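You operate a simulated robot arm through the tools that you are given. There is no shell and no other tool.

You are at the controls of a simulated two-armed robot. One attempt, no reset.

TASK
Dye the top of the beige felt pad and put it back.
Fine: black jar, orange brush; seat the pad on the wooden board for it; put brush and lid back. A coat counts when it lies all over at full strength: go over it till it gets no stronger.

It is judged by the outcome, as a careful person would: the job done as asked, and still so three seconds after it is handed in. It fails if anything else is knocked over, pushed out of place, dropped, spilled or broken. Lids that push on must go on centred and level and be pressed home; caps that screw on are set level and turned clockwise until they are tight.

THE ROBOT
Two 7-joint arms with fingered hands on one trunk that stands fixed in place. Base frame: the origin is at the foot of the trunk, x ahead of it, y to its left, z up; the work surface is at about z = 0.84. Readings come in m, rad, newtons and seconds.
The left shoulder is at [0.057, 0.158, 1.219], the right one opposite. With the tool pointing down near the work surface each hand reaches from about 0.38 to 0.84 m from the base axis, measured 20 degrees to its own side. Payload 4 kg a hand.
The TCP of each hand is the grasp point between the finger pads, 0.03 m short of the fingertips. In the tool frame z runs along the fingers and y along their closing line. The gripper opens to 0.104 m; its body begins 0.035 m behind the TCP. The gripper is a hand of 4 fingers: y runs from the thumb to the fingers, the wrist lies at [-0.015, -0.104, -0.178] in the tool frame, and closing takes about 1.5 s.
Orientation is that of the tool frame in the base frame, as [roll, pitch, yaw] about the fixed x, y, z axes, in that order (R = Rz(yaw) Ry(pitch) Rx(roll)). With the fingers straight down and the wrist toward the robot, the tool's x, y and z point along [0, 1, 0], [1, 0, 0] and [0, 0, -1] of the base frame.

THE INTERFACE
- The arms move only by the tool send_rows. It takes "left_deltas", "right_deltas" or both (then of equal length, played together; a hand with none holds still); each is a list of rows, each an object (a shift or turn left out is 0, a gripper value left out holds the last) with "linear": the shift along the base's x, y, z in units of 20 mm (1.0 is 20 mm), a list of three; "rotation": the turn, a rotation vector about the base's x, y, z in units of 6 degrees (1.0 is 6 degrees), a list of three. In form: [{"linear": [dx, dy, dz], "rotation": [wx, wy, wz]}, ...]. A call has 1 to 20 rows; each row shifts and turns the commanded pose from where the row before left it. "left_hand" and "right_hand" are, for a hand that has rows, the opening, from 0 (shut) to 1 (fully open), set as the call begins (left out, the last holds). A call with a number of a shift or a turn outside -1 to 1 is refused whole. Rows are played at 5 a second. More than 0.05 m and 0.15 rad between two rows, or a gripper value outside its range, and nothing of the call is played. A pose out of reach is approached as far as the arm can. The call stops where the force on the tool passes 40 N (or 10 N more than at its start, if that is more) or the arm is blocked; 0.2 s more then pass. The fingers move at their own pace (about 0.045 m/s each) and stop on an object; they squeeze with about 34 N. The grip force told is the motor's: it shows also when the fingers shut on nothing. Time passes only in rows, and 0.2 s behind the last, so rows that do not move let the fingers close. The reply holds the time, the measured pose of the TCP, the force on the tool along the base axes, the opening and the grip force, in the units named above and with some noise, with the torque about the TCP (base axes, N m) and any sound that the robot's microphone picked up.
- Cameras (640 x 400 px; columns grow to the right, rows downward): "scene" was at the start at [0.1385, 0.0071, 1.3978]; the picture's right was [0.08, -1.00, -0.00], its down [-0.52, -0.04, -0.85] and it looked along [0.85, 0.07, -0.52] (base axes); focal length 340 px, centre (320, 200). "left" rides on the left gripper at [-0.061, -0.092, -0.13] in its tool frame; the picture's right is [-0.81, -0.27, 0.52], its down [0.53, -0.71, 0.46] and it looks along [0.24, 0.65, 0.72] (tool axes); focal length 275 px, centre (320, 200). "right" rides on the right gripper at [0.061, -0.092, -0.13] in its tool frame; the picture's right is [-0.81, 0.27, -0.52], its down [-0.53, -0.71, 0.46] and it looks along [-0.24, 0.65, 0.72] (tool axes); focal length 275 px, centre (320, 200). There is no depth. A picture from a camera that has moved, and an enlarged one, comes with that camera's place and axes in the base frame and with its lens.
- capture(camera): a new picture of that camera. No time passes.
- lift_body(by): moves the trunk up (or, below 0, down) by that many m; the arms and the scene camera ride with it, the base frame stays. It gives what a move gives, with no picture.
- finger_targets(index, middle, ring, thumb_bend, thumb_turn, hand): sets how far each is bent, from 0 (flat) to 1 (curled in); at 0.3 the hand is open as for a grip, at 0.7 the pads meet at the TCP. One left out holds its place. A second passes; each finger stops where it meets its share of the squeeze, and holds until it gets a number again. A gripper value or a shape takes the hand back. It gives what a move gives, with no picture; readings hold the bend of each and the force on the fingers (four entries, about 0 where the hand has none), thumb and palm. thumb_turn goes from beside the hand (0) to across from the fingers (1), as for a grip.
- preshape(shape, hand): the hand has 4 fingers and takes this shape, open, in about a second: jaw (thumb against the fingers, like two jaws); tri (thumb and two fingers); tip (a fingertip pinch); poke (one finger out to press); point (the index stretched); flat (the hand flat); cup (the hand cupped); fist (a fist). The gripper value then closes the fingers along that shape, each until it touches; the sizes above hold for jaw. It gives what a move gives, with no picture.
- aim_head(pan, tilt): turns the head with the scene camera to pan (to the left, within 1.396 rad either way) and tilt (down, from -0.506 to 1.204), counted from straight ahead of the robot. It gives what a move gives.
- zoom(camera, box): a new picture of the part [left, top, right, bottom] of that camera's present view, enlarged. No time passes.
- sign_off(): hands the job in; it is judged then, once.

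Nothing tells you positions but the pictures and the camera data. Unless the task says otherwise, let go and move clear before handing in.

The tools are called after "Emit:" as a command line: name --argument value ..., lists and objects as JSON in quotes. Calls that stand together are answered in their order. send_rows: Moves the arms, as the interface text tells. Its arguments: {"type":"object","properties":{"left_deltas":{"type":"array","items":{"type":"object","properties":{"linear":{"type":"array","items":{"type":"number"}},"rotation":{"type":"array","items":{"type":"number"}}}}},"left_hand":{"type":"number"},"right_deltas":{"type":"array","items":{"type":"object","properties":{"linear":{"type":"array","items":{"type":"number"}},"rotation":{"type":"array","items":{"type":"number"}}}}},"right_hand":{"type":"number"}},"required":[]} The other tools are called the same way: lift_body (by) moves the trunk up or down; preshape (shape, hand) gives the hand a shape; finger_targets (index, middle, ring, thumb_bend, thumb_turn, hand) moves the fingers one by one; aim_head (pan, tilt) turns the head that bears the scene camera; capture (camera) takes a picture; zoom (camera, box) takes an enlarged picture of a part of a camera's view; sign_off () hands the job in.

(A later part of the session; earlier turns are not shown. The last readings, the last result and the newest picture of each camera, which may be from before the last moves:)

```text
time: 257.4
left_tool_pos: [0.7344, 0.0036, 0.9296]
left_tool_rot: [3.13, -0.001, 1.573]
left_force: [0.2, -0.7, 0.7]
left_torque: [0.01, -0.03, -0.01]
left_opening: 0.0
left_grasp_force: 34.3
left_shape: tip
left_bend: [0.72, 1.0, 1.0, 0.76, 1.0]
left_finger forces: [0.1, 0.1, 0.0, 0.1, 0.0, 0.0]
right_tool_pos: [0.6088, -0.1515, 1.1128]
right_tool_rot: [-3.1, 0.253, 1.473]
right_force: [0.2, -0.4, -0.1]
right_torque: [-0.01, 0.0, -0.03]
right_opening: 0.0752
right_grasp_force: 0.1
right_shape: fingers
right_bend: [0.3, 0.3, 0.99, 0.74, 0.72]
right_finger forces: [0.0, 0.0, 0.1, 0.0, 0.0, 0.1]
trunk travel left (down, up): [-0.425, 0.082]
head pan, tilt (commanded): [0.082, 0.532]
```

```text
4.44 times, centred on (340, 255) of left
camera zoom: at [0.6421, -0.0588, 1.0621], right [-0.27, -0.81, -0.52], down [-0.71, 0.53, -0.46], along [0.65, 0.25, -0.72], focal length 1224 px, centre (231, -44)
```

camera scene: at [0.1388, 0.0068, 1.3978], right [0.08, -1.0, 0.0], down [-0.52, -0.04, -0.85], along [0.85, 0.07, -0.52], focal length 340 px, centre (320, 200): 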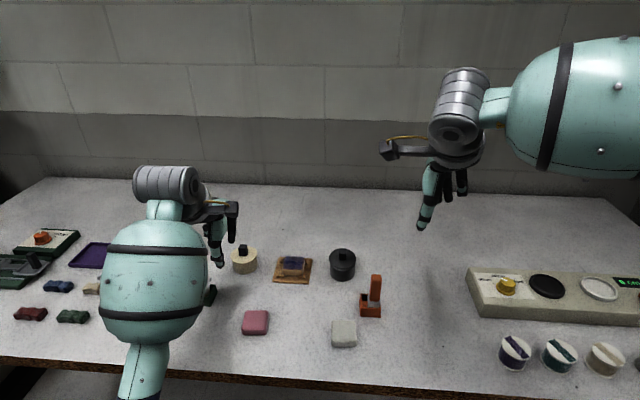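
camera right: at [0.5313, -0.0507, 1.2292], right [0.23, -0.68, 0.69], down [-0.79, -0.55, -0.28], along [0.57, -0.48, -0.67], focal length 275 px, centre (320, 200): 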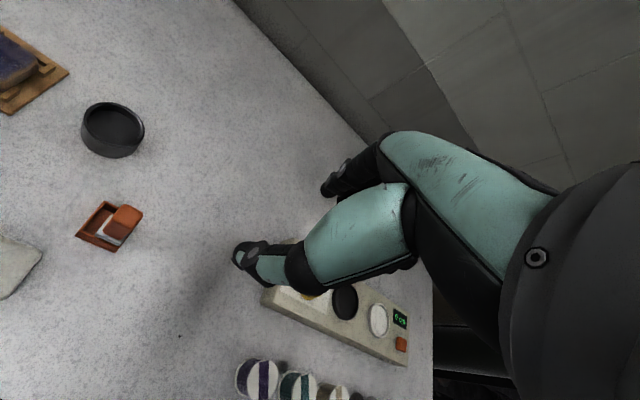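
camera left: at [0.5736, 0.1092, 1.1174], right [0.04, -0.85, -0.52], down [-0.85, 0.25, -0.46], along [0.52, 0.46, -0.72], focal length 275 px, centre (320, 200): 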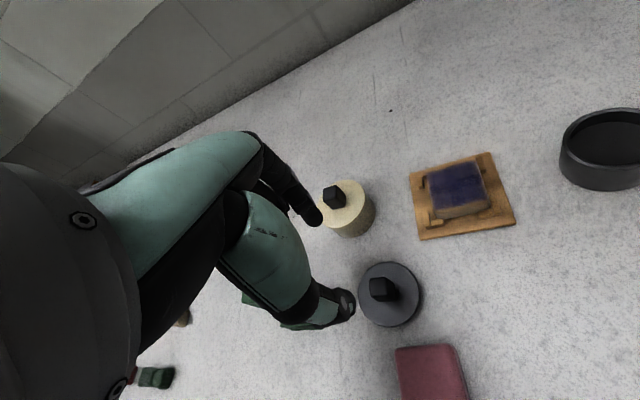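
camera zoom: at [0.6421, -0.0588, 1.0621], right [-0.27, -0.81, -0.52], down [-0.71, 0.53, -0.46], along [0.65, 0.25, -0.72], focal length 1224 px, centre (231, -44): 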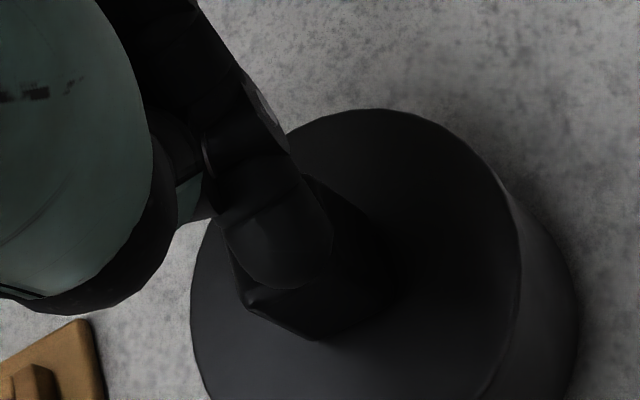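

The closed pinch isn't a good pusher (the tip isn't over the knob). I'll back up and use the "poke" shape, which is made for pressing.

Emit:
send_rows --left_deltas '[{"linear": [0, 0, 0.5]}, {"linear": [0, 0, 0.8]}, {"linear": [0, 0, 0.9]}, {"linear": [0, 0, 0.9]}, {"linear": [0, 0, 0]}]'

Emit:
preshape --hand "left" --shape "poke"

Emit:
capture --camera "left"

Emit:
zoom --camera "right" --box '[50, 30, 210, 170]'

```text
time: 258.6
left_tool_pos: [0.7372, 0.0029, 0.9941]
left_tool_rot: [3.131, 0.0, 1.574]
left_force: [0.1, -0.6, -1.9]
left_torque: [0.01, -0.01, 0.01]
left_opening: 0.0
left_grasp_force: 34.0
left_shape: tip
left_bend: [0.72, 1.0, 1.0, 0.76, 1.0]
left_finger forces: [0.0, 0.0, 0.0, 0.0, 0.0, 0.0]
right_tool_pos: [0.609, -0.1527, 1.1121]
right_tool_rot: [-3.099, 0.251, 1.474]
right_force: [0.5, -0.1, 0.6]
right_torque: [0.04, 0.01, -0.01]
right_opening: 0.0752
right_grasp_force: 0.2
right_shape: fingers
right_bend: [0.3, 0.3, 0.99, 0.74, 0.72]
right_finger forces: [0.1, 0.0, 0.1, 0.0, 0.0, 0.0]
trunk travel left (down, up): [-0.425, 0.082]
head pan, tilt (commanded): [0.082, 0.532]
```

```text
time: 259.5
left_tool_pos: [0.7373, 0.0029, 0.9934]
left_tool_rot: [3.131, -0.001, 1.574]
left_force: [0.1, 0.1, 1.0]
left_torque: [0.0, 0.02, -0.01]
left_opening: 0.0
left_grasp_force: 0.1
left_shape: poke
left_bend: [0.7, 0.88, 0.99, 1.0, 1.0]
left_finger forces: [0.1, 0.1, 0.1, 0.0, 0.1, 0.0]
right_tool_pos: [0.6093, -0.1533, 1.1123]
right_tool_rot: [-3.101, 0.25, 1.472]
right_force: [0.8, -0.1, 0.0]
right_torque: [-0.03, -0.01, 0.02]
right_opening: 0.075
right_grasp_force: 0.1
right_shape: fingers
right_bend: [0.3, 0.3, 0.99, 0.74, 0.72]
right_finger forces: [0.0, 0.1, 0.0, 0.0, 0.1, 0.1]
trunk travel left (down, up): [-0.425, 0.082]
head pan, tilt (commanded): [0.082, 0.532]
```

```text
taken
camera left: at [0.6437, -0.0584, 1.1254], right [-0.27, -0.81, -0.52], down [-0.71, 0.53, -0.46], along [0.65, 0.25, -0.72], focal length 275 px, centre (320, 200)
```

left: 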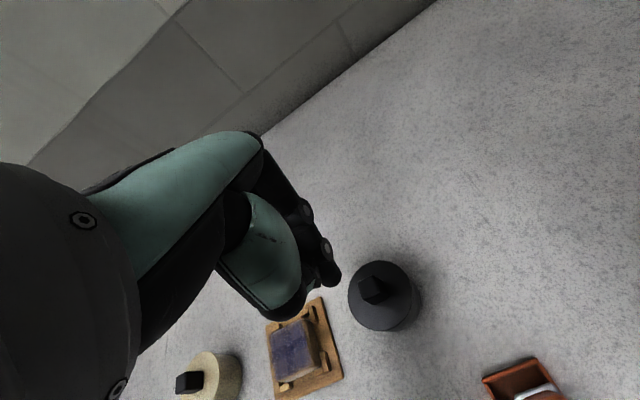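

```text
2.86 times, centred on (130, 100) of right
camera zoom: at [0.5312, -0.0508, 1.2292], right [0.23, -0.68, 0.69], down [-0.79, -0.55, -0.28], along [0.57, -0.48, -0.67], focal length 786 px, centre (863, 486)
```

zoom: 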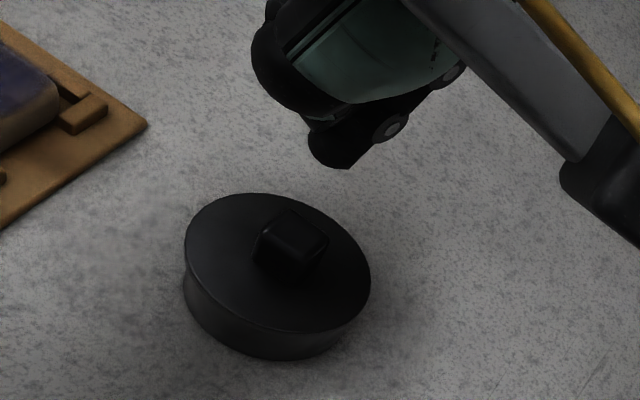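

Emit:
preshape --hand "left" --shape "fist"

Emit:
capture --camera "left"

Emit:
zoom --camera "right" --box '[50, 30, 210, 170]'

Emit:
zoom --camera "scene" --box '[280, 180, 400, 300]'

```text
time: 260.4
left_tool_pos: [0.7359, 0.0035, 0.994]
left_tool_rot: [3.132, 0.001, 1.574]
left_force: [-0.2, 0.1, -0.1]
left_torque: [-0.02, 0.01, -0.01]
left_opening: 0.0002
left_grasp_force: 0.1
left_shape: fist
left_bend: [0.88, 1.0, 1.0, 0.87, 1.0]
left_finger forces: [0.1, 0.0, 0.0, 0.1, 0.0, 0.1]
right_tool_pos: [0.6091, -0.1514, 1.1126]
right_tool_rot: [-3.1, 0.25, 1.472]
right_force: [-0.6, 0.1, -0.4]
right_torque: [0.0, -0.01, 0.01]
right_opening: 0.0751
right_grasp_force: 0.0
right_shape: fingers
right_bend: [0.3, 0.3, 0.99, 0.74, 0.72]
right_finger forces: [0.1, 0.1, 0.1, 0.0, 0.0, 0.0]
trunk travel left (down, up): [-0.425, 0.082]
head pan, tilt (commanded): [0.082, 0.532]
```

```text
taken
camera left: at [0.6438, -0.0583, 1.1254], right [-0.27, -0.81, -0.52], down [-0.71, 0.53, -0.46], along [0.65, 0.25, -0.72], focal length 275 px, centre (320, 200)
```

left: 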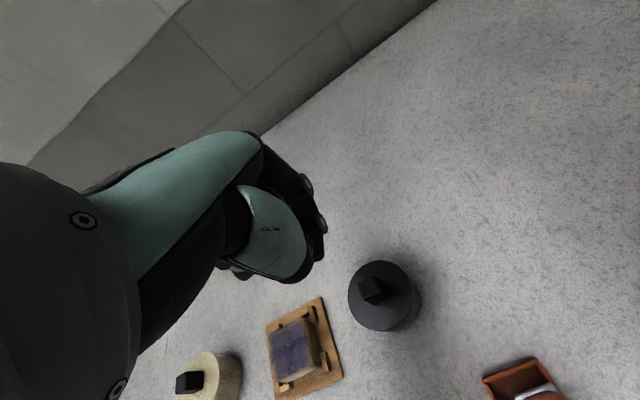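

```text
2.86 times, centred on (130, 100) of right
camera zoom: at [0.5312, -0.0508, 1.2292], right [0.23, -0.68, 0.69], down [-0.79, -0.55, -0.28], along [0.57, -0.48, -0.67], focal length 786 px, centre (863, 486)
```

zoom: 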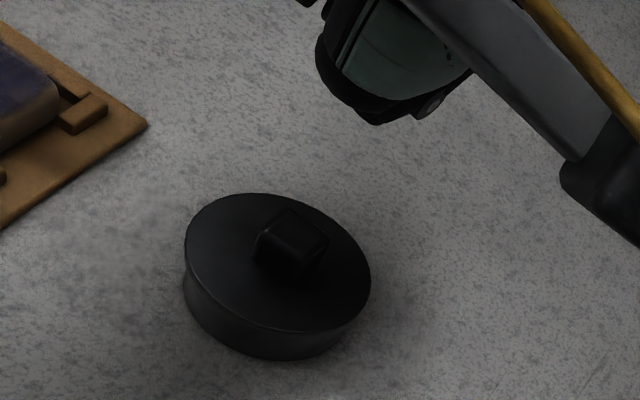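

```text
3.33 times, centred on (340, 240) of scene
camera zoom: at [0.1388, 0.0071, 1.3978], right [0.08, -1.0, 0.0], down [-0.52, -0.04, -0.85], along [0.85, 0.07, -0.52], focal length 1133 px, centre (253, 67)
```

zoom: 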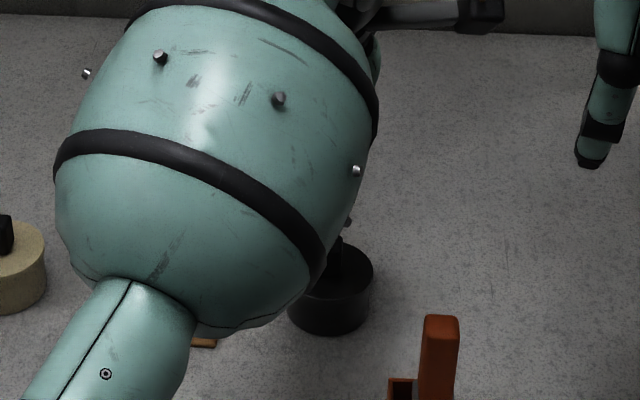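

I'll press with the fist: position it over the knob and come down slowly until contact.

Emit:
send_rows --left_deltas '[{"linear": [0.35, -0.25, -0.5]}, {"linear": [0, 0, -0.9]}, {"linear": [0, 0, -0.9]}, {"linear": [0, 0, -0.5]}, {"linear": [0, 0, 0]}]'

Emit:
zoom --camera "right" --box '[60, 60, 180, 170]'

Emit:
zoom --camera "left" --box '[260, 190, 420, 330]'

```text
time: 261.6
left_tool_pos: [0.7438, -0.004, 0.9381]
left_tool_rot: [3.131, -0.001, 1.572]
left_force: [0.4, 0.2, -0.4]
left_torque: [0.01, 0.0, -0.03]
left_opening: 0.0
left_grasp_force: 0.1
left_shape: fist
left_bend: [0.88, 1.0, 1.0, 0.88, 1.0]
left_finger forces: [0.1, 0.0, 0.0, 0.0, 0.0, 0.1]
right_tool_pos: [0.6091, -0.1516, 1.113]
right_tool_rot: [-3.102, 0.251, 1.472]
right_force: [-0.3, 0.0, -0.3]
right_torque: [0.0, 0.01, -0.02]
right_opening: 0.0751
right_grasp_force: 0.0
right_shape: fingers
right_bend: [0.3, 0.3, 0.99, 0.74, 0.72]
right_finger forces: [0.1, 0.0, 0.1, 0.0, 0.0, 0.0]
trunk travel left (down, up): [-0.425, 0.082]
head pan, tilt (commanded): [0.082, 0.532]
```

```text
3.64 times, centred on (120, 115) of right
camera zoom: at [0.5312, -0.0507, 1.2293], right [0.23, -0.68, 0.69], down [-0.79, -0.55, -0.28], along [0.57, -0.48, -0.67], focal length 1001 px, centre (1047, 509)
```

zoom: 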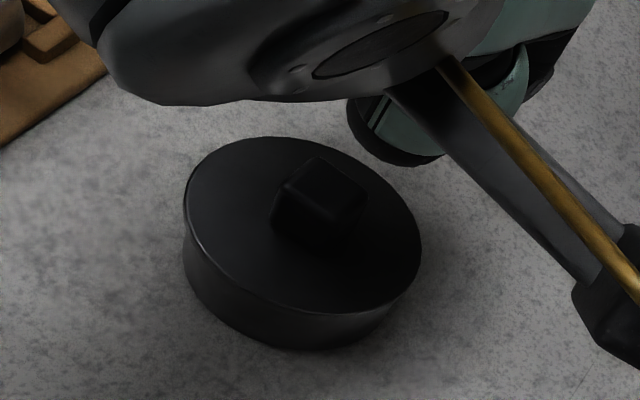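

```text
2.86 times, centred on (340, 260) of left
camera zoom: at [0.6513, -0.0648, 1.0693], right [-0.27, -0.81, -0.52], down [-0.71, 0.53, -0.46], along [0.65, 0.25, -0.72], focal length 786 px, centre (263, 29)
```

zoom: 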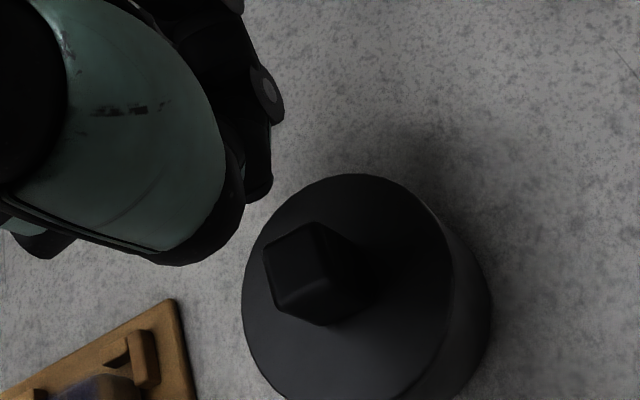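

Emit:
send_rows --left_deltas '[{"linear": [-0.45, 0.15, -0.3]}, {"linear": [0, 0, -0.5]}, {"linear": [0, 0, 0]}]'

Emit:
zoom --camera "right" --box '[60, 60, 180, 170]'

Emit:
zoom --camera "left" --box '[260, 190, 420, 330]'

```text
time: 262.4
left_tool_pos: [0.7338, -0.0003, 0.9208]
left_tool_rot: [3.131, 0.0, 1.574]
left_force: [-0.3, 0.9, -0.4]
left_torque: [0.03, 0.02, 0.0]
left_opening: 0.0
left_grasp_force: 0.1
left_shape: fist
left_bend: [0.88, 1.0, 1.0, 0.88, 1.0]
left_finger forces: [0.0, 0.0, 0.1, 0.0, 0.0, 0.0]
right_tool_pos: [0.6093, -0.1527, 1.1128]
right_tool_rot: [-3.1, 0.249, 1.474]
right_force: [0.2, 0.2, 0.2]
right_torque: [-0.01, 0.0, 0.02]
right_opening: 0.0751
right_grasp_force: 0.0
right_shape: fingers
right_bend: [0.3, 0.3, 0.99, 0.74, 0.72]
right_finger forces: [0.1, 0.0, 0.0, 0.1, 0.0, 0.1]
trunk travel left (down, up): [-0.425, 0.082]
head pan, tilt (commanded): [0.082, 0.532]
```

```text
3.64 times, centred on (120, 115) of right
camera zoom: at [0.5313, -0.0508, 1.2292], right [0.23, -0.68, 0.69], down [-0.79, -0.55, -0.28], along [0.57, -0.48, -0.67], focal length 1001 px, centre (1047, 509)
```

zoom: 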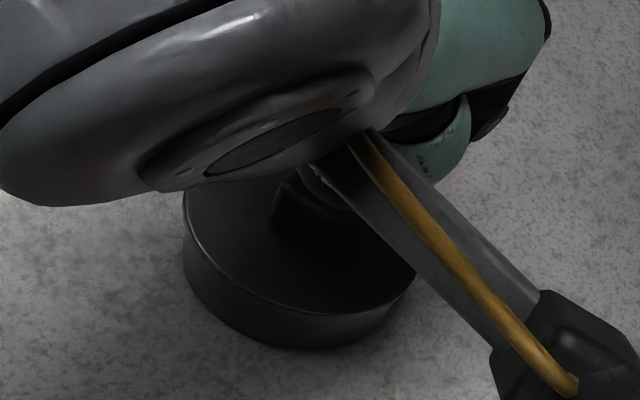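

```text
2.86 times, centred on (340, 260) of left
camera zoom: at [0.6412, -0.0614, 1.0531], right [-0.27, -0.81, -0.52], down [-0.71, 0.53, -0.46], along [0.65, 0.25, -0.72], focal length 786 px, centre (263, 29)
```

zoom: 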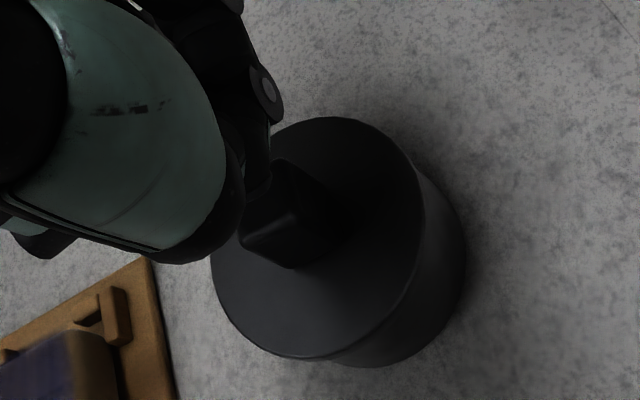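

Emit:
send_rows --left_deltas '[{"linear": [-0.1, -0.1, -0.1]}, {"linear": [0, 0, -0.15]}, {"linear": [0, 0, -0.15]}, {"linear": [0, 0, 0]}]'

Emit:
zoom --camera "left" --box '[260, 190, 420, 330]'

```text
time: 263.4
left_tool_pos: [0.7312, -0.0023, 0.9137]
left_tool_rot: [3.132, 0.0, 1.573]
left_force: [-0.4, -0.3, 0.4]
left_torque: [0.01, 0.01, -0.05]
left_opening: 0.0001
left_grasp_force: 0.0
left_shape: fist
left_bend: [0.89, 1.0, 1.0, 0.88, 1.0]
left_finger forces: [0.1, 0.0, 0.1, 0.1, 0.0, 0.1]
right_tool_pos: [0.6093, -0.153, 1.1128]
right_tool_rot: [-3.101, 0.251, 1.472]
right_force: [-0.2, 0.1, 0.0]
right_torque: [-0.02, 0.05, -0.02]
right_opening: 0.0753
right_grasp_force: 0.1
right_shape: fingers
right_bend: [0.3, 0.3, 0.99, 0.74, 0.72]
right_finger forces: [0.1, 0.1, 0.1, 0.0, 0.1, 0.0]
trunk travel left (down, up): [-0.425, 0.082]
head pan, tilt (commanded): [0.082, 0.532]
```

```text
2.86 times, centred on (340, 260) of left
camera zoom: at [0.6387, -0.0635, 1.0451], right [-0.27, -0.81, -0.52], down [-0.71, 0.53, -0.46], along [0.65, 0.25, -0.72], focal length 786 px, centre (263, 29)
```

zoom: 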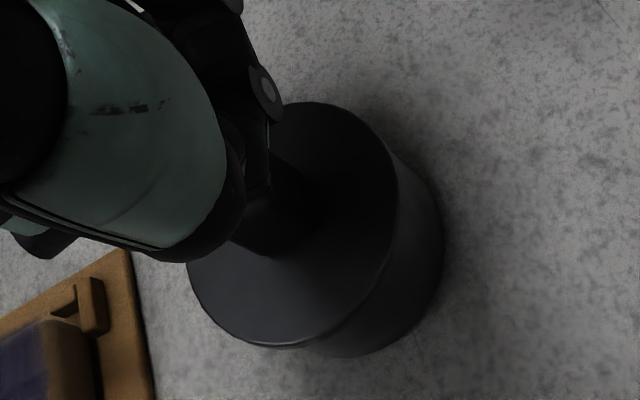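

Emit:
send_rows --left_deltas '[{"linear": [0, 0, -0.12]}, {"linear": [0, 0, -0.12]}, {"linear": [0, 0, 0]}]'

Emit:
zoom --camera "left" --box '[260, 190, 420, 330]'

```text
time: 264.2
left_tool_pos: [0.7316, -0.0014, 0.9079]
left_tool_rot: [3.131, -0.001, 1.574]
left_force: [-0.6, 0.5, 0.1]
left_torque: [-0.02, 0.02, 0.0]
left_opening: 0.0003
left_grasp_force: 0.1
left_shape: fist
left_bend: [0.89, 1.0, 1.0, 0.88, 1.0]
left_finger forces: [0.0, 0.0, 0.0, 0.0, 0.1, 0.1]
right_tool_pos: [0.6095, -0.1527, 1.1125]
right_tool_rot: [-3.1, 0.252, 1.473]
right_force: [0.1, 0.0, -0.6]
right_torque: [0.03, 0.02, 0.0]
right_opening: 0.0751
right_grasp_force: 0.1
right_shape: fingers
right_bend: [0.3, 0.3, 0.99, 0.74, 0.72]
right_finger forces: [0.1, 0.0, 0.0, 0.1, 0.0, 0.0]
trunk travel left (down, up): [-0.425, 0.082]
head pan, tilt (commanded): [0.082, 0.532]
```

```text
2.86 times, centred on (340, 260) of left
camera zoom: at [0.6388, -0.0636, 1.0403], right [-0.27, -0.81, -0.52], down [-0.71, 0.53, -0.46], along [0.65, 0.25, -0.72], focal length 786 px, centre (263, 29)
```

zoom: 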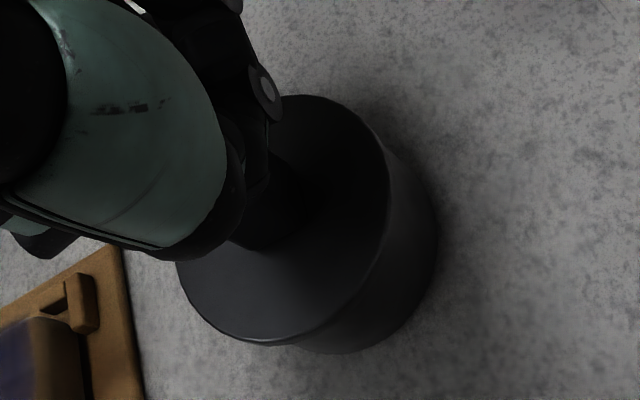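

Emit:
send_rows --left_deltas '[{"linear": [0, 0, -0.1]}, {"linear": [0, 0, -0.1]}, {"linear": [0, 0, -0.1]}, {"linear": [0, 0, 0]}]'

Emit:
zoom --camera "left" --box '[260, 190, 420, 330]'

Emit:
zoom --camera "right" --box '[60, 60, 180, 170]'

```text
time: 265.2
left_tool_pos: [0.7316, -0.0022, 0.9043]
left_tool_rot: [3.126, 0.002, 1.574]
left_force: [0.9, -1.6, 9.8]
left_torque: [-0.02, -0.03, 0.03]
left_opening: 0.0001
left_grasp_force: 0.0
left_shape: fist
left_bend: [0.89, 1.0, 1.0, 0.9, 1.0]
left_finger forces: [0.0, 0.0, 0.0, 0.1, 0.0, 0.0]
right_tool_pos: [0.6088, -0.1522, 1.1134]
right_tool_rot: [-3.102, 0.252, 1.473]
right_force: [-0.5, 0.3, 0.0]
right_torque: [0.01, -0.01, -0.01]
right_opening: 0.0751
right_grasp_force: 0.1
right_shape: fingers
right_bend: [0.3, 0.3, 0.99, 0.74, 0.72]
right_finger forces: [0.0, 0.0, 0.0, 0.1, 0.0, 0.0]
trunk travel left (down, up): [-0.425, 0.082]
head pan, tilt (commanded): [0.082, 0.532]
```

```text
2.86 times, centred on (340, 260) of left
camera zoom: at [0.6373, -0.0627, 1.0362], right [-0.26, -0.81, -0.52], down [-0.71, 0.53, -0.47], along [0.65, 0.24, -0.72], focal length 786 px, centre (263, 29)
```

zoom: 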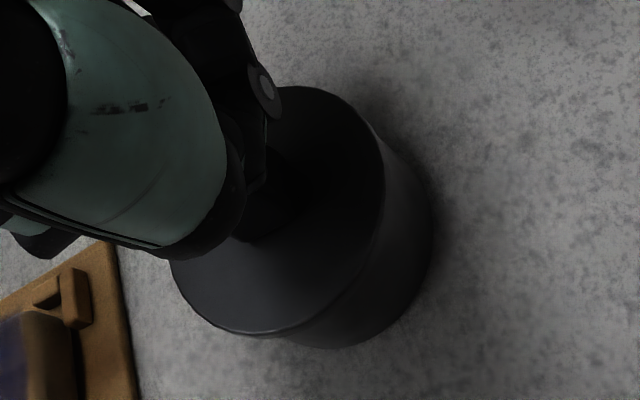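

```text
3.64 times, centred on (120, 115) of right
camera zoom: at [0.5299, -0.051, 1.2299], right [0.23, -0.68, 0.69], down [-0.79, -0.55, -0.28], along [0.57, -0.48, -0.67], focal length 1001 px, centre (1047, 509)
```

zoom: 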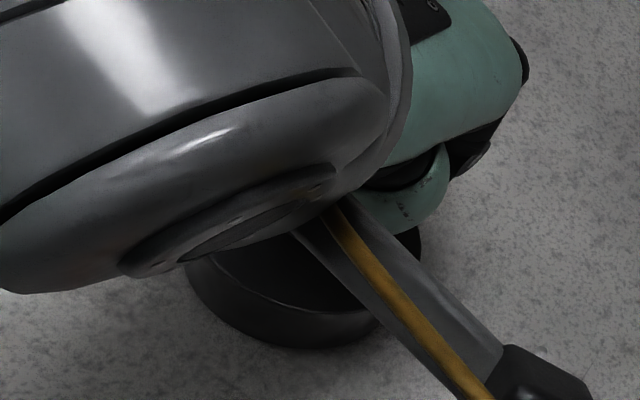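

Contact is cleanly vertical (10 N). Pressing on to ~30 N.

Emit:
send_rows --left_deltas '[{"linear": [0, 0, -0.1]}, {"linear": [0, 0, -0.1]}, {"linear": [0, 0, 0]}]'

Emit:
send_rows --left_deltas '[{"linear": [0, 0, -0.08]}, {"linear": [0, 0, -0.06]}, {"linear": [0, 0, 0]}, {"linear": [0, 0, 0]}]'

Emit:
zoom --camera "left" --box '[260, 190, 420, 330]'

```text
time: 266.0
left_tool_pos: [0.7307, -0.0012, 0.9037]
left_tool_rot: [3.123, 0.003, 1.573]
left_force: [-3.3, 1.7, 26.2]
left_torque: [0.02, -0.04, 0.01]
left_opening: 0.0
left_grasp_force: 0.2
left_shape: fist
left_bend: [0.9, 1.0, 1.0, 0.92, 1.0]
left_finger forces: [0.0, 0.0, 0.0, 0.0, 0.0, 0.0]
right_tool_pos: [0.6061, -0.1516, 1.1158]
right_tool_rot: [-3.104, 0.251, 1.472]
right_force: [0.1, 0.4, 0.1]
right_torque: [0.01, 0.01, 0.03]
right_opening: 0.0752
right_grasp_force: 0.1
right_shape: fingers
right_bend: [0.3, 0.3, 0.99, 0.74, 0.72]
right_finger forces: [0.0, 0.1, 0.0, 0.1, 0.0, 0.0]
trunk travel left (down, up): [-0.425, 0.082]
head pan, tilt (commanded): [0.082, 0.532]
```

```text
time: 267.0
left_tool_pos: [0.7299, -0.0017, 0.9042]
left_tool_rot: [3.119, 0.002, 1.573]
left_force: [-6.3, -1.0, 32.8]
left_torque: [-0.02, -0.02, 0.01]
left_opening: 0.0
left_grasp_force: 0.0
left_shape: fist
left_bend: [0.9, 1.0, 1.0, 0.93, 1.0]
left_finger forces: [0.0, 0.0, 0.1, 0.0, 0.0, 0.0]
right_tool_pos: [0.6033, -0.1528, 1.1159]
right_tool_rot: [-3.106, 0.25, 1.471]
right_force: [0.2, 0.5, 0.2]
right_torque: [0.0, 0.0, 0.03]
right_opening: 0.0755
right_grasp_force: 0.0
right_shape: fingers
right_bend: [0.3, 0.3, 0.99, 0.74, 0.72]
right_finger forces: [0.0, 0.0, 0.0, 0.1, 0.1, 0.0]
trunk travel left (down, up): [-0.425, 0.082]
head pan, tilt (commanded): [0.082, 0.532]
```

```text
2.86 times, centred on (340, 260) of left
camera zoom: at [0.6357, -0.0629, 1.0341], right [-0.26, -0.81, -0.52], down [-0.7, 0.53, -0.47], along [0.66, 0.24, -0.71], focal length 786 px, centre (263, 29)
```

zoom: 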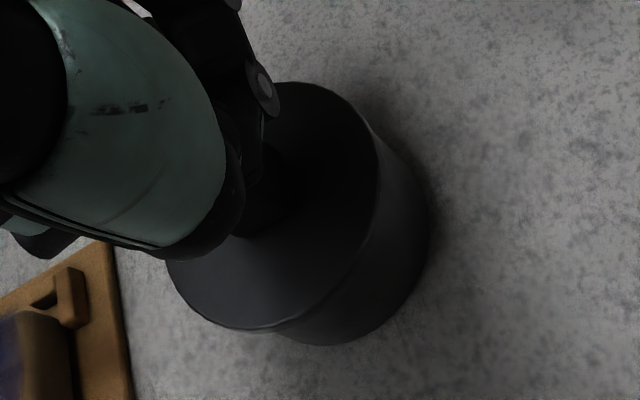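

Pressed to 33 N with no further movement — the lid is home. Lifting straight off.

Emit:
send_rows --left_deltas '[{"linear": [0, 0, 0.2]}, {"linear": [0, 0, 0.3]}, {"linear": [0, 0, 0.5]}, {"linear": [0, 0, 0.8]}, {"linear": [0, 0, 0.9]}, {"linear": [0, 0, 0.9]}, {"linear": [-0.2, 0.6, 0.8]}, {"linear": [-0.4, 0.9, 0.3]}, {"linear": [-0.5, 0.95, 0]}, {"linear": [-0.5, 0.95, 0]}, {"linear": [-0.5, 0.95, 0]}, {"linear": [-0.5, 0.95, 0]}, {"linear": [-0.5, 0.95, 0]}, {"linear": [-0.5, 0.95, 0]}, {"linear": [-0.5, 0.95, 0]}, {"linear": [-0.5, 0.95, 0]}, {"linear": [-0.5, 0.95, 0]}, {"linear": [0, 0, 0]}]'

Emit:
zoom --camera "scene" --box '[315, 240, 371, 290]'

Emit:
zoom --camera "right" --box '[70, 80, 170, 170]'

Emit:
capture --camera "scene"

```text
time: 270.8
left_tool_pos: [0.6297, 0.2005, 0.9893]
left_tool_rot: [3.133, 0.0, 1.572]
left_force: [0.1, 0.2, -0.4]
left_torque: [-0.03, -0.04, 0.01]
left_opening: 0.0
left_grasp_force: 0.2
left_shape: fist
left_bend: [0.9, 1.0, 1.0, 0.89, 1.0]
left_finger forces: [0.0, 0.0, 0.1, 0.0, 0.0, 0.1]
right_tool_pos: [0.6095, -0.1535, 1.1127]
right_tool_rot: [-3.101, 0.251, 1.473]
right_force: [0.2, -0.4, 0.0]
right_torque: [-0.01, 0.01, 0.0]
right_opening: 0.0752
right_grasp_force: 0.0
right_shape: fingers
right_bend: [0.3, 0.3, 0.99, 0.74, 0.72]
right_finger forces: [0.0, 0.0, 0.1, 0.0, 0.0, 0.0]
trunk travel left (down, up): [-0.425, 0.082]
head pan, tilt (commanded): [0.082, 0.532]
```

```text
8.00 times, centred on (343, 265) of scene
camera zoom: at [0.1388, 0.0066, 1.3978], right [0.08, -1.0, 0.0], down [-0.52, -0.04, -0.85], along [0.85, 0.07, -0.52], focal length 2719 px, centre (136, -320)
```

zoom: 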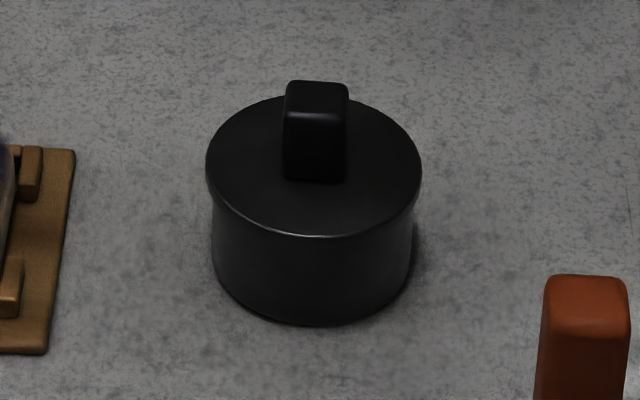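

```text
4.44 times, centred on (120, 125) of right
camera zoom: at [0.5314, -0.0512, 1.2291], right [0.23, -0.68, 0.69], down [-0.79, -0.55, -0.28], along [0.57, -0.48, -0.67], focal length 1224 px, centre (1209, 533)
```

zoom: 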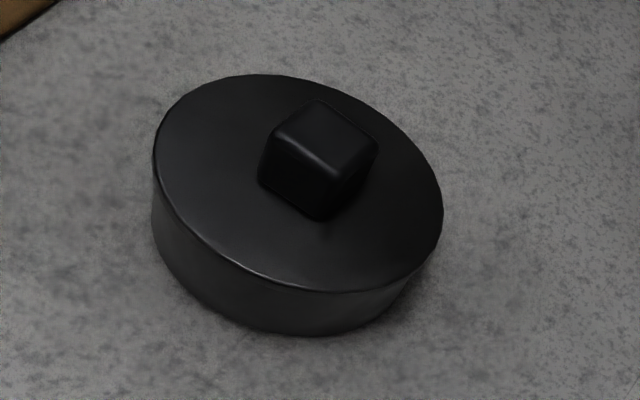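

```text
taken
camera scene: at [0.1388, 0.0066, 1.3978], right [0.08, -1.0, 0.0], down [-0.52, -0.04, -0.85], along [0.85, 0.07, -0.52], focal length 340 px, centre (320, 200)
```

scene: 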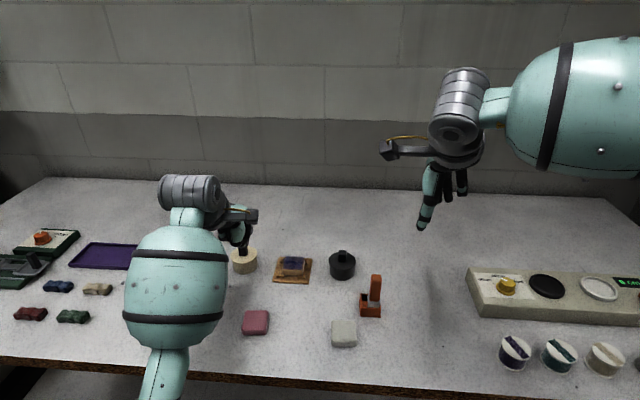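

The lid is flush, level and centred. Last part: returning the dyed pad to its original spot. Shaping the left hand for the side pinch and hovering over the pad.

Emit:
preshape --hand "left" --shape "tip"

Emit:
send_rows --left_deltas '[{"linear": [0, 0, 0.8]}, {"linear": [0.7, -0.58, 0]}, {"linear": [0.7, -0.58, 0]}, {"linear": [0.7, -0.58, 0]}, {"linear": [0.7, -0.58, 0]}, {"linear": [0.7, -0.58, 0]}, {"linear": [0.7, -0.58, 0]}, {"linear": [0.7, -0.58, 0]}, {"linear": [0, 0, -0.5]}, {"linear": [0, 0, 0]}]' --left_hand 1.0

Emit:
capture --camera "left"

Emit:
zoom --camera "left" --box '[320, 220, 440, 340]'

Emit:
zoom --camera "scene" --box '[250, 220, 340, 300]'

```text
time: 271.7
left_tool_pos: [0.6301, 0.1995, 0.9907]
left_tool_rot: [3.131, 0.001, 1.575]
left_force: [0.5, -0.1, 0.3]
left_torque: [0.01, 0.0, -0.01]
left_opening: 0.1037
left_grasp_force: 0.0
left_shape: tip
left_bend: [0.3, 0.98, 0.99, 0.3, 0.97]
left_finger forces: [0.0, 0.0, 0.0, 0.1, 0.0, 0.0]
right_tool_pos: [0.609, -0.1525, 1.1126]
right_tool_rot: [-3.099, 0.252, 1.472]
right_force: [-0.3, 0.0, -0.6]
right_torque: [-0.01, 0.02, 0.0]
right_opening: 0.075
right_grasp_force: 0.1
right_shape: fingers
right_bend: [0.3, 0.3, 0.99, 0.74, 0.72]
right_finger forces: [0.0, 0.0, 0.0, 0.1, 0.0, 0.0]
trunk travel left (down, up): [-0.425, 0.082]
head pan, tilt (commanded): [0.082, 0.532]
```

```text
time: 273.9
left_tool_pos: [0.7279, 0.1176, 0.994]
left_tool_rot: [3.132, 0.0, 1.574]
left_force: [1.0, 0.6, 0.7]
left_torque: [-0.02, -0.01, -0.02]
left_opening: 0.1038
left_grasp_force: 0.1
left_shape: tip
left_bend: [0.3, 0.98, 0.99, 0.3, 0.97]
left_finger forces: [0.1, 0.1, 0.0, 0.0, 0.0, 0.0]
right_tool_pos: [0.6084, -0.1536, 1.1138]
right_tool_rot: [-3.101, 0.252, 1.472]
right_force: [0.2, -0.7, 1.2]
right_torque: [-0.02, 0.01, 0.03]
right_opening: 0.0752
right_grasp_force: 0.1
right_shape: fingers
right_bend: [0.3, 0.3, 0.99, 0.74, 0.72]
right_finger forces: [0.1, 0.0, 0.1, 0.0, 0.0, 0.0]
trunk travel left (down, up): [-0.425, 0.082]
head pan, tilt (commanded): [0.082, 0.532]
```

```text
taken
camera left: at [0.6343, 0.0566, 1.126], right [-0.27, -0.81, -0.52], down [-0.71, 0.53, -0.46], along [0.65, 0.25, -0.72], focal length 275 px, centre (320, 200)
```

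left: 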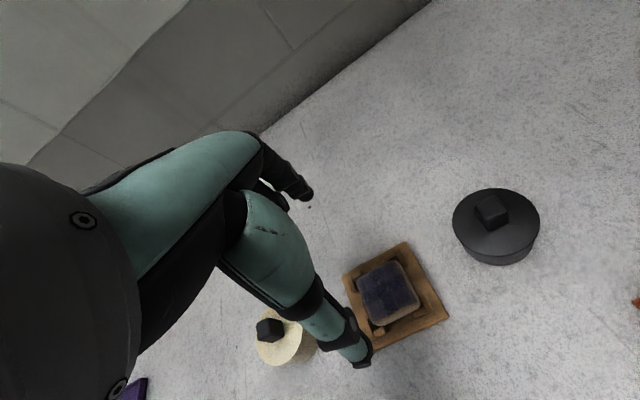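

```text
3.33 times, centred on (380, 280) of left
camera zoom: at [0.6343, 0.0566, 1.126], right [-0.27, -0.81, -0.52], down [-0.71, 0.53, -0.46], along [0.65, 0.25, -0.72], focal length 918 px, centre (120, -67)
```

zoom: 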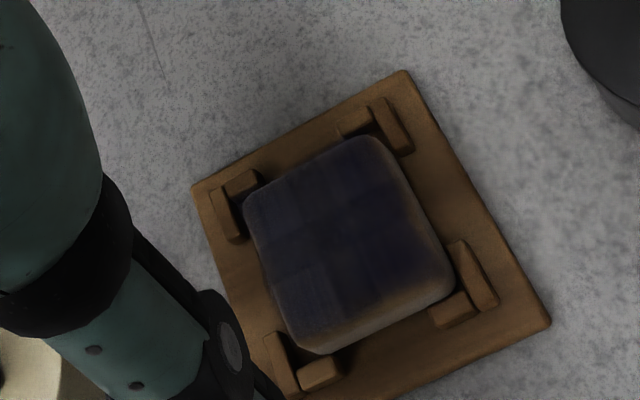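

```text
5.00 times, centred on (295, 260) of scene
camera zoom: at [0.1387, 0.0071, 1.3978], right [0.08, -1.0, 0.0], down [-0.52, -0.04, -0.85], along [0.85, 0.07, -0.52], focal length 1699 px, centre (445, -100)
```

zoom: 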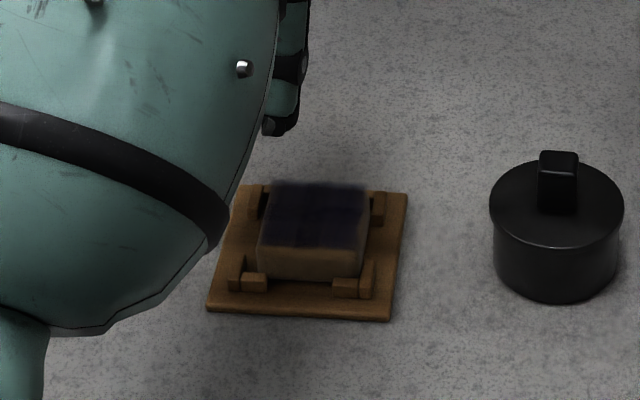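

Emit:
zoom --camera "left" --box '[350, 250, 425, 330]'

```text
5.00 times, centred on (388, 290) of left
camera zoom: at [0.6343, 0.0566, 1.126], right [-0.27, -0.81, -0.52], down [-0.71, 0.53, -0.46], along [0.65, 0.25, -0.72], focal length 1376 px, centre (-18, -250)
```

zoom: 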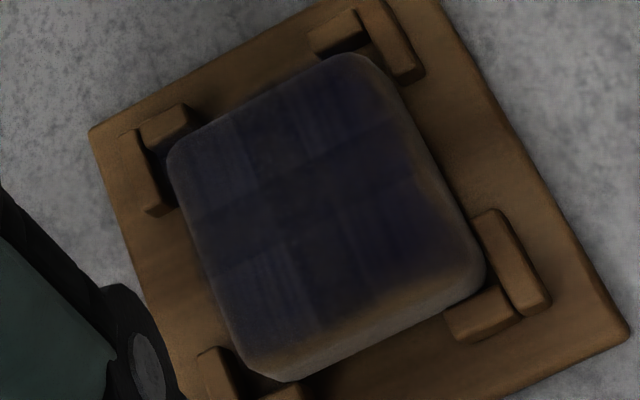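

The dye covers the whole top evenly. Pad centre is about 1–2 mm from the TCP; adjusting and descending in stages, with the fingers straddling front and back.

Emit:
send_rows --left_deltas '[{"linear": [0.03, 0.05, -0.8]}, {"linear": [0, 0, -0.9]}, {"linear": [0, 0, -0.9]}, {"linear": [0, 0, -0.9]}, {"linear": [0, 0, 0]}]'

Emit:
zoom --camera "left" --box '[280, 180, 430, 330]'

Emit:
zoom --camera "scene" --box '[250, 230, 340, 300]'

```text
time: 275.1
left_tool_pos: [0.728, 0.1195, 0.9223]
left_tool_rot: [3.131, 0.0, 1.574]
left_force: [0.0, -0.5, -0.7]
left_torque: [0.01, -0.01, 0.01]
left_opening: 0.1036
left_grasp_force: 0.0
left_shape: tip
left_bend: [0.3, 0.98, 0.99, 0.3, 0.97]
left_finger forces: [0.1, 0.0, 0.0, 0.0, 0.0, 0.0]
right_tool_pos: [0.6099, -0.1535, 1.1127]
right_tool_rot: [-3.101, 0.251, 1.473]
right_force: [0.0, 0.5, 0.5]
right_torque: [0.0, -0.01, 0.0]
right_opening: 0.0752
right_grasp_force: 0.1
right_shape: fingers
right_bend: [0.3, 0.3, 0.99, 0.74, 0.72]
right_finger forces: [0.0, 0.0, 0.1, 0.1, 0.1, 0.0]
trunk travel left (down, up): [-0.425, 0.082]
head pan, tilt (commanded): [0.082, 0.532]
```

```text
2.67 times, centred on (355, 255) of left
camera zoom: at [0.6347, 0.0585, 1.0551], right [-0.27, -0.81, -0.52], down [-0.71, 0.53, -0.46], along [0.65, 0.25, -0.72], focal length 734 px, centre (227, 53)
```

zoom: 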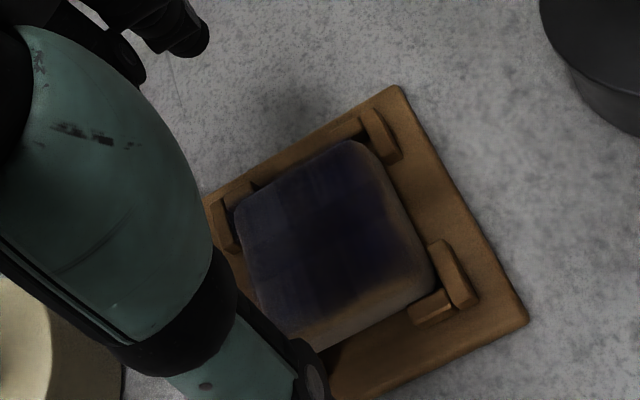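

```text
5.71 times, centred on (295, 265) of scene
camera zoom: at [0.1387, 0.0069, 1.3979], right [0.08, -1.0, 0.0], down [-0.52, -0.04, -0.85], along [0.85, 0.07, -0.52], focal length 1942 px, centre (463, -171)
```

zoom: 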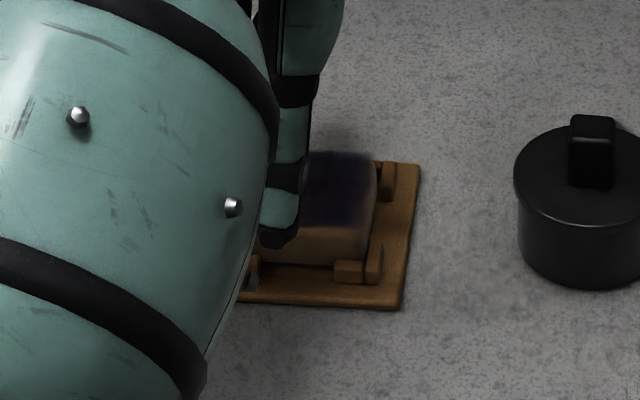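

Emit:
send_rows --left_deltas '[{"linear": [0, -0.1, -0.6]}, {"linear": [0, 0, -0.7]}, {"linear": [0, 0, -0.5]}, {"linear": [0, 0, -0.2]}, {"linear": [0, 0, 0]}]'

Emit:
zoom --camera "left" --box '[280, 180, 430, 330]'

Emit:
zoom --camera "scene" --box '[250, 230, 340, 300]'

Emit:
zoom --camera "right" --box '[0, 20, 100, 120]'

```text
time: 276.3
left_tool_pos: [0.7266, 0.1176, 0.8849]
left_tool_rot: [3.131, 0.0, 1.574]
left_force: [0.6, 0.3, -1.0]
left_torque: [0.03, 0.02, 0.03]
left_opening: 0.1037
left_grasp_force: 0.0
left_shape: tip
left_bend: [0.3, 0.98, 0.99, 0.3, 0.97]
left_finger forces: [0.0, 0.1, 0.1, 0.1, 0.1, 0.0]
right_tool_pos: [0.6092, -0.1528, 1.1138]
right_tool_rot: [-3.1, 0.251, 1.473]
right_force: [0.7, 0.3, 0.4]
right_torque: [-0.02, -0.01, 0.01]
right_opening: 0.0751
right_grasp_force: 0.1
right_shape: fingers
right_bend: [0.3, 0.3, 0.99, 0.74, 0.72]
right_finger forces: [0.0, 0.0, 0.0, 0.0, 0.1, 0.0]
trunk travel left (down, up): [-0.425, 0.082]
head pan, tilt (commanded): [0.082, 0.532]
```

```text
2.67 times, centred on (355, 255) of left
camera zoom: at [0.6345, 0.0568, 1.0165], right [-0.27, -0.81, -0.52], down [-0.71, 0.53, -0.46], along [0.65, 0.25, -0.72], focal length 734 px, centre (227, 53)
```

zoom: 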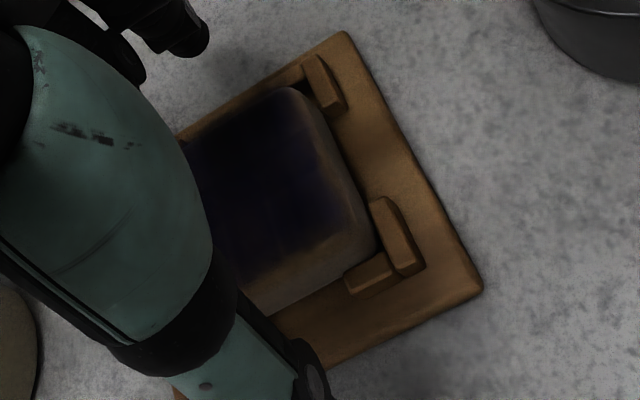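

```text
5.71 times, centred on (295, 265) of scene
camera zoom: at [0.1387, 0.0071, 1.3978], right [0.08, -1.0, 0.0], down [-0.52, -0.04, -0.85], along [0.85, 0.07, -0.52], focal length 1942 px, centre (463, -171)
```

zoom: 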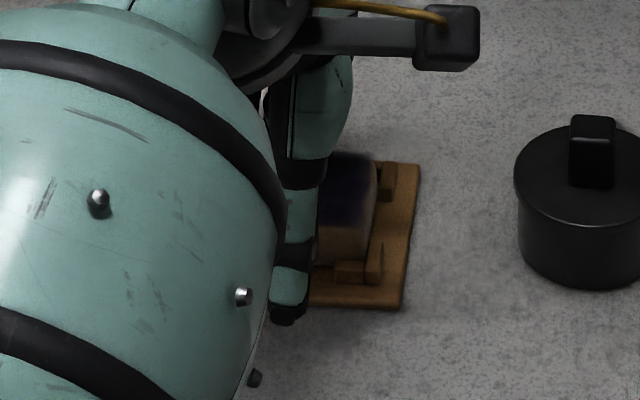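

```text
4.00 times, centred on (50, 70) of right
camera zoom: at [0.5312, -0.0508, 1.2292], right [0.23, -0.68, 0.69], down [-0.79, -0.55, -0.28], along [0.57, -0.48, -0.67], focal length 1101 px, centre (1400, 720)
```

zoom: 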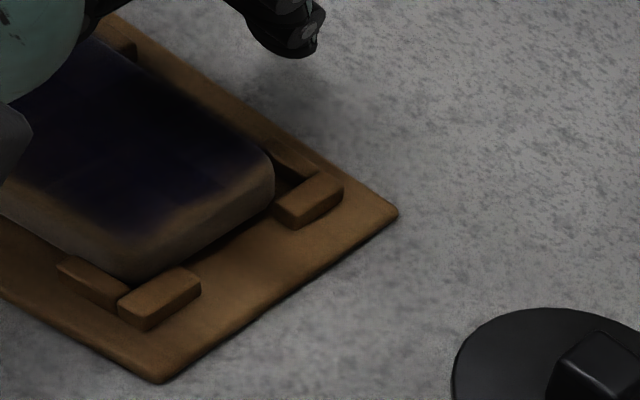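

Fingers straddle the pad front and back. Lowering the last 4 mm and closing gently as before.

Emit:
send_rows --left_deltas '[{"linear": [0, 0, -0.12]}, {"linear": [0, 0, -0.08]}, {"linear": [0, 0, 0]}]'

Emit:
send_rows --left_deltas '[{"linear": [0, 0, 0]}, {"linear": [0, 0, 0]}, {"linear": [0, 0, 0]}, {"linear": [0, 0, 0]}, {"linear": [0, 0, 0]}, {"linear": [0, 0, 0]}]' --left_hand 0.35

Emit:
zoom --camera "left" --box '[280, 180, 430, 330]'

Emit:
zoom --camera "scene" --box '[250, 230, 340, 300]'

Emit:
zoom --camera "right" --box '[0, 20, 100, 120]'

```text
time: 277.1
left_tool_pos: [0.7269, 0.1174, 0.8807]
left_tool_rot: [3.13, 0.0, 1.574]
left_force: [0.5, 0.2, -0.6]
left_torque: [0.01, 0.02, 0.02]
left_opening: 0.1036
left_grasp_force: 0.0
left_shape: tip
left_bend: [0.3, 0.98, 0.99, 0.3, 0.97]
left_finger forces: [0.0, 0.0, 0.0, 0.0, 0.1, 0.1]
right_tool_pos: [0.6086, -0.1522, 1.1125]
right_tool_rot: [-3.099, 0.252, 1.472]
right_force: [-0.3, -0.7, 0.3]
right_torque: [-0.03, 0.01, 0.02]
right_opening: 0.075
right_grasp_force: 0.1
right_shape: fingers
right_bend: [0.3, 0.3, 0.99, 0.74, 0.72]
right_finger forces: [0.0, 0.1, 0.0, 0.0, 0.0, 0.0]
trunk travel left (down, up): [-0.425, 0.082]
head pan, tilt (commanded): [0.082, 0.532]
```

```text
time: 278.5
left_tool_pos: [0.7276, 0.1173, 0.8805]
left_tool_rot: [3.13, 0.001, 1.576]
left_force: [-0.5, -0.1, 1.1]
left_torque: [-0.03, -0.02, 0.01]
left_opening: 0.042
left_grasp_force: 34.1
left_shape: tip
left_bend: [0.74, 1.0, 1.0, 0.73, 1.0]
left_finger forces: [29.9, 0.0, 0.0, 0.0, 30.0, 0.0]
right_tool_pos: [0.6092, -0.1528, 1.114]
right_tool_rot: [-3.1, 0.25, 1.473]
right_force: [0.0, -0.2, -0.2]
right_torque: [0.0, 0.0, 0.0]
right_opening: 0.0752
right_grasp_force: 0.0
right_shape: fingers
right_bend: [0.3, 0.3, 0.99, 0.74, 0.72]
right_finger forces: [0.0, 0.0, 0.0, 0.1, 0.0, 0.1]
trunk travel left (down, up): [-0.425, 0.082]
head pan, tilt (commanded): [0.082, 0.532]
```

```text
2.67 times, centred on (355, 255) of left
camera zoom: at [0.634, 0.0562, 1.0122], right [-0.27, -0.81, -0.52], down [-0.71, 0.53, -0.46], along [0.65, 0.25, -0.72], focal length 734 px, centre (227, 53)
```

zoom: 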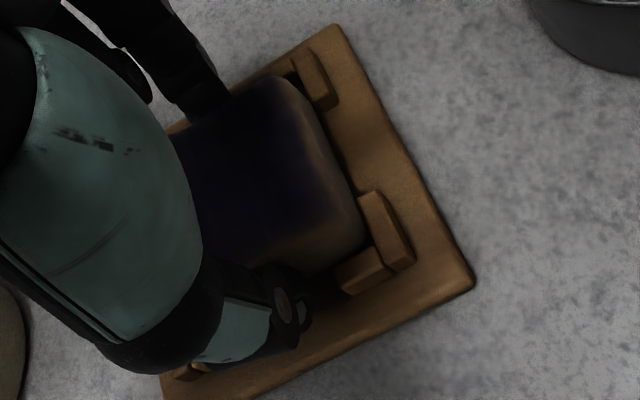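

```text
5.71 times, centred on (295, 265) of scene
camera zoom: at [0.1388, 0.0071, 1.3978], right [0.08, -1.0, 0.0], down [-0.52, -0.04, -0.85], along [0.85, 0.07, -0.52], focal length 1942 px, centre (463, -171)
```

zoom: 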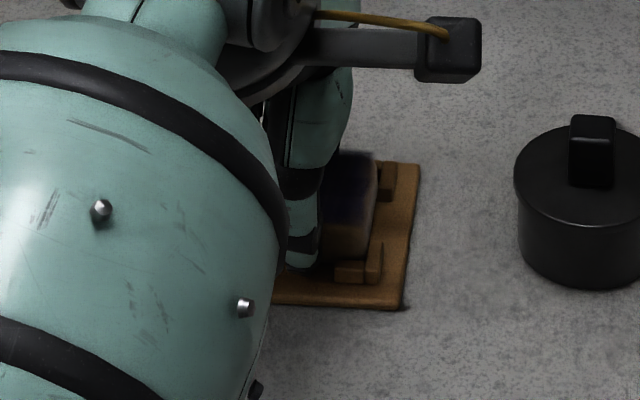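

```text
4.00 times, centred on (50, 70) of right
camera zoom: at [0.5313, -0.0508, 1.2292], right [0.23, -0.68, 0.69], down [-0.79, -0.55, -0.28], along [0.57, -0.48, -0.67], focal length 1101 px, centre (1400, 720)
```

zoom: 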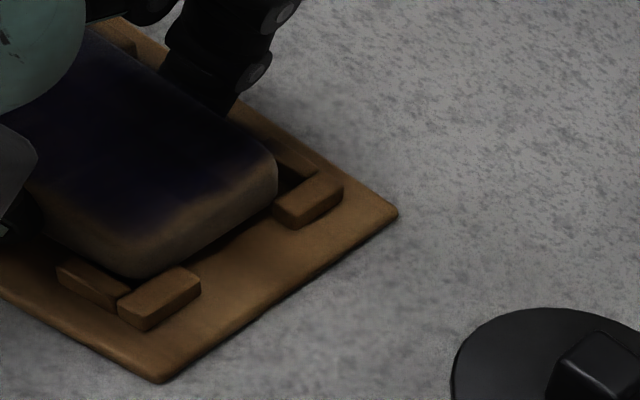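

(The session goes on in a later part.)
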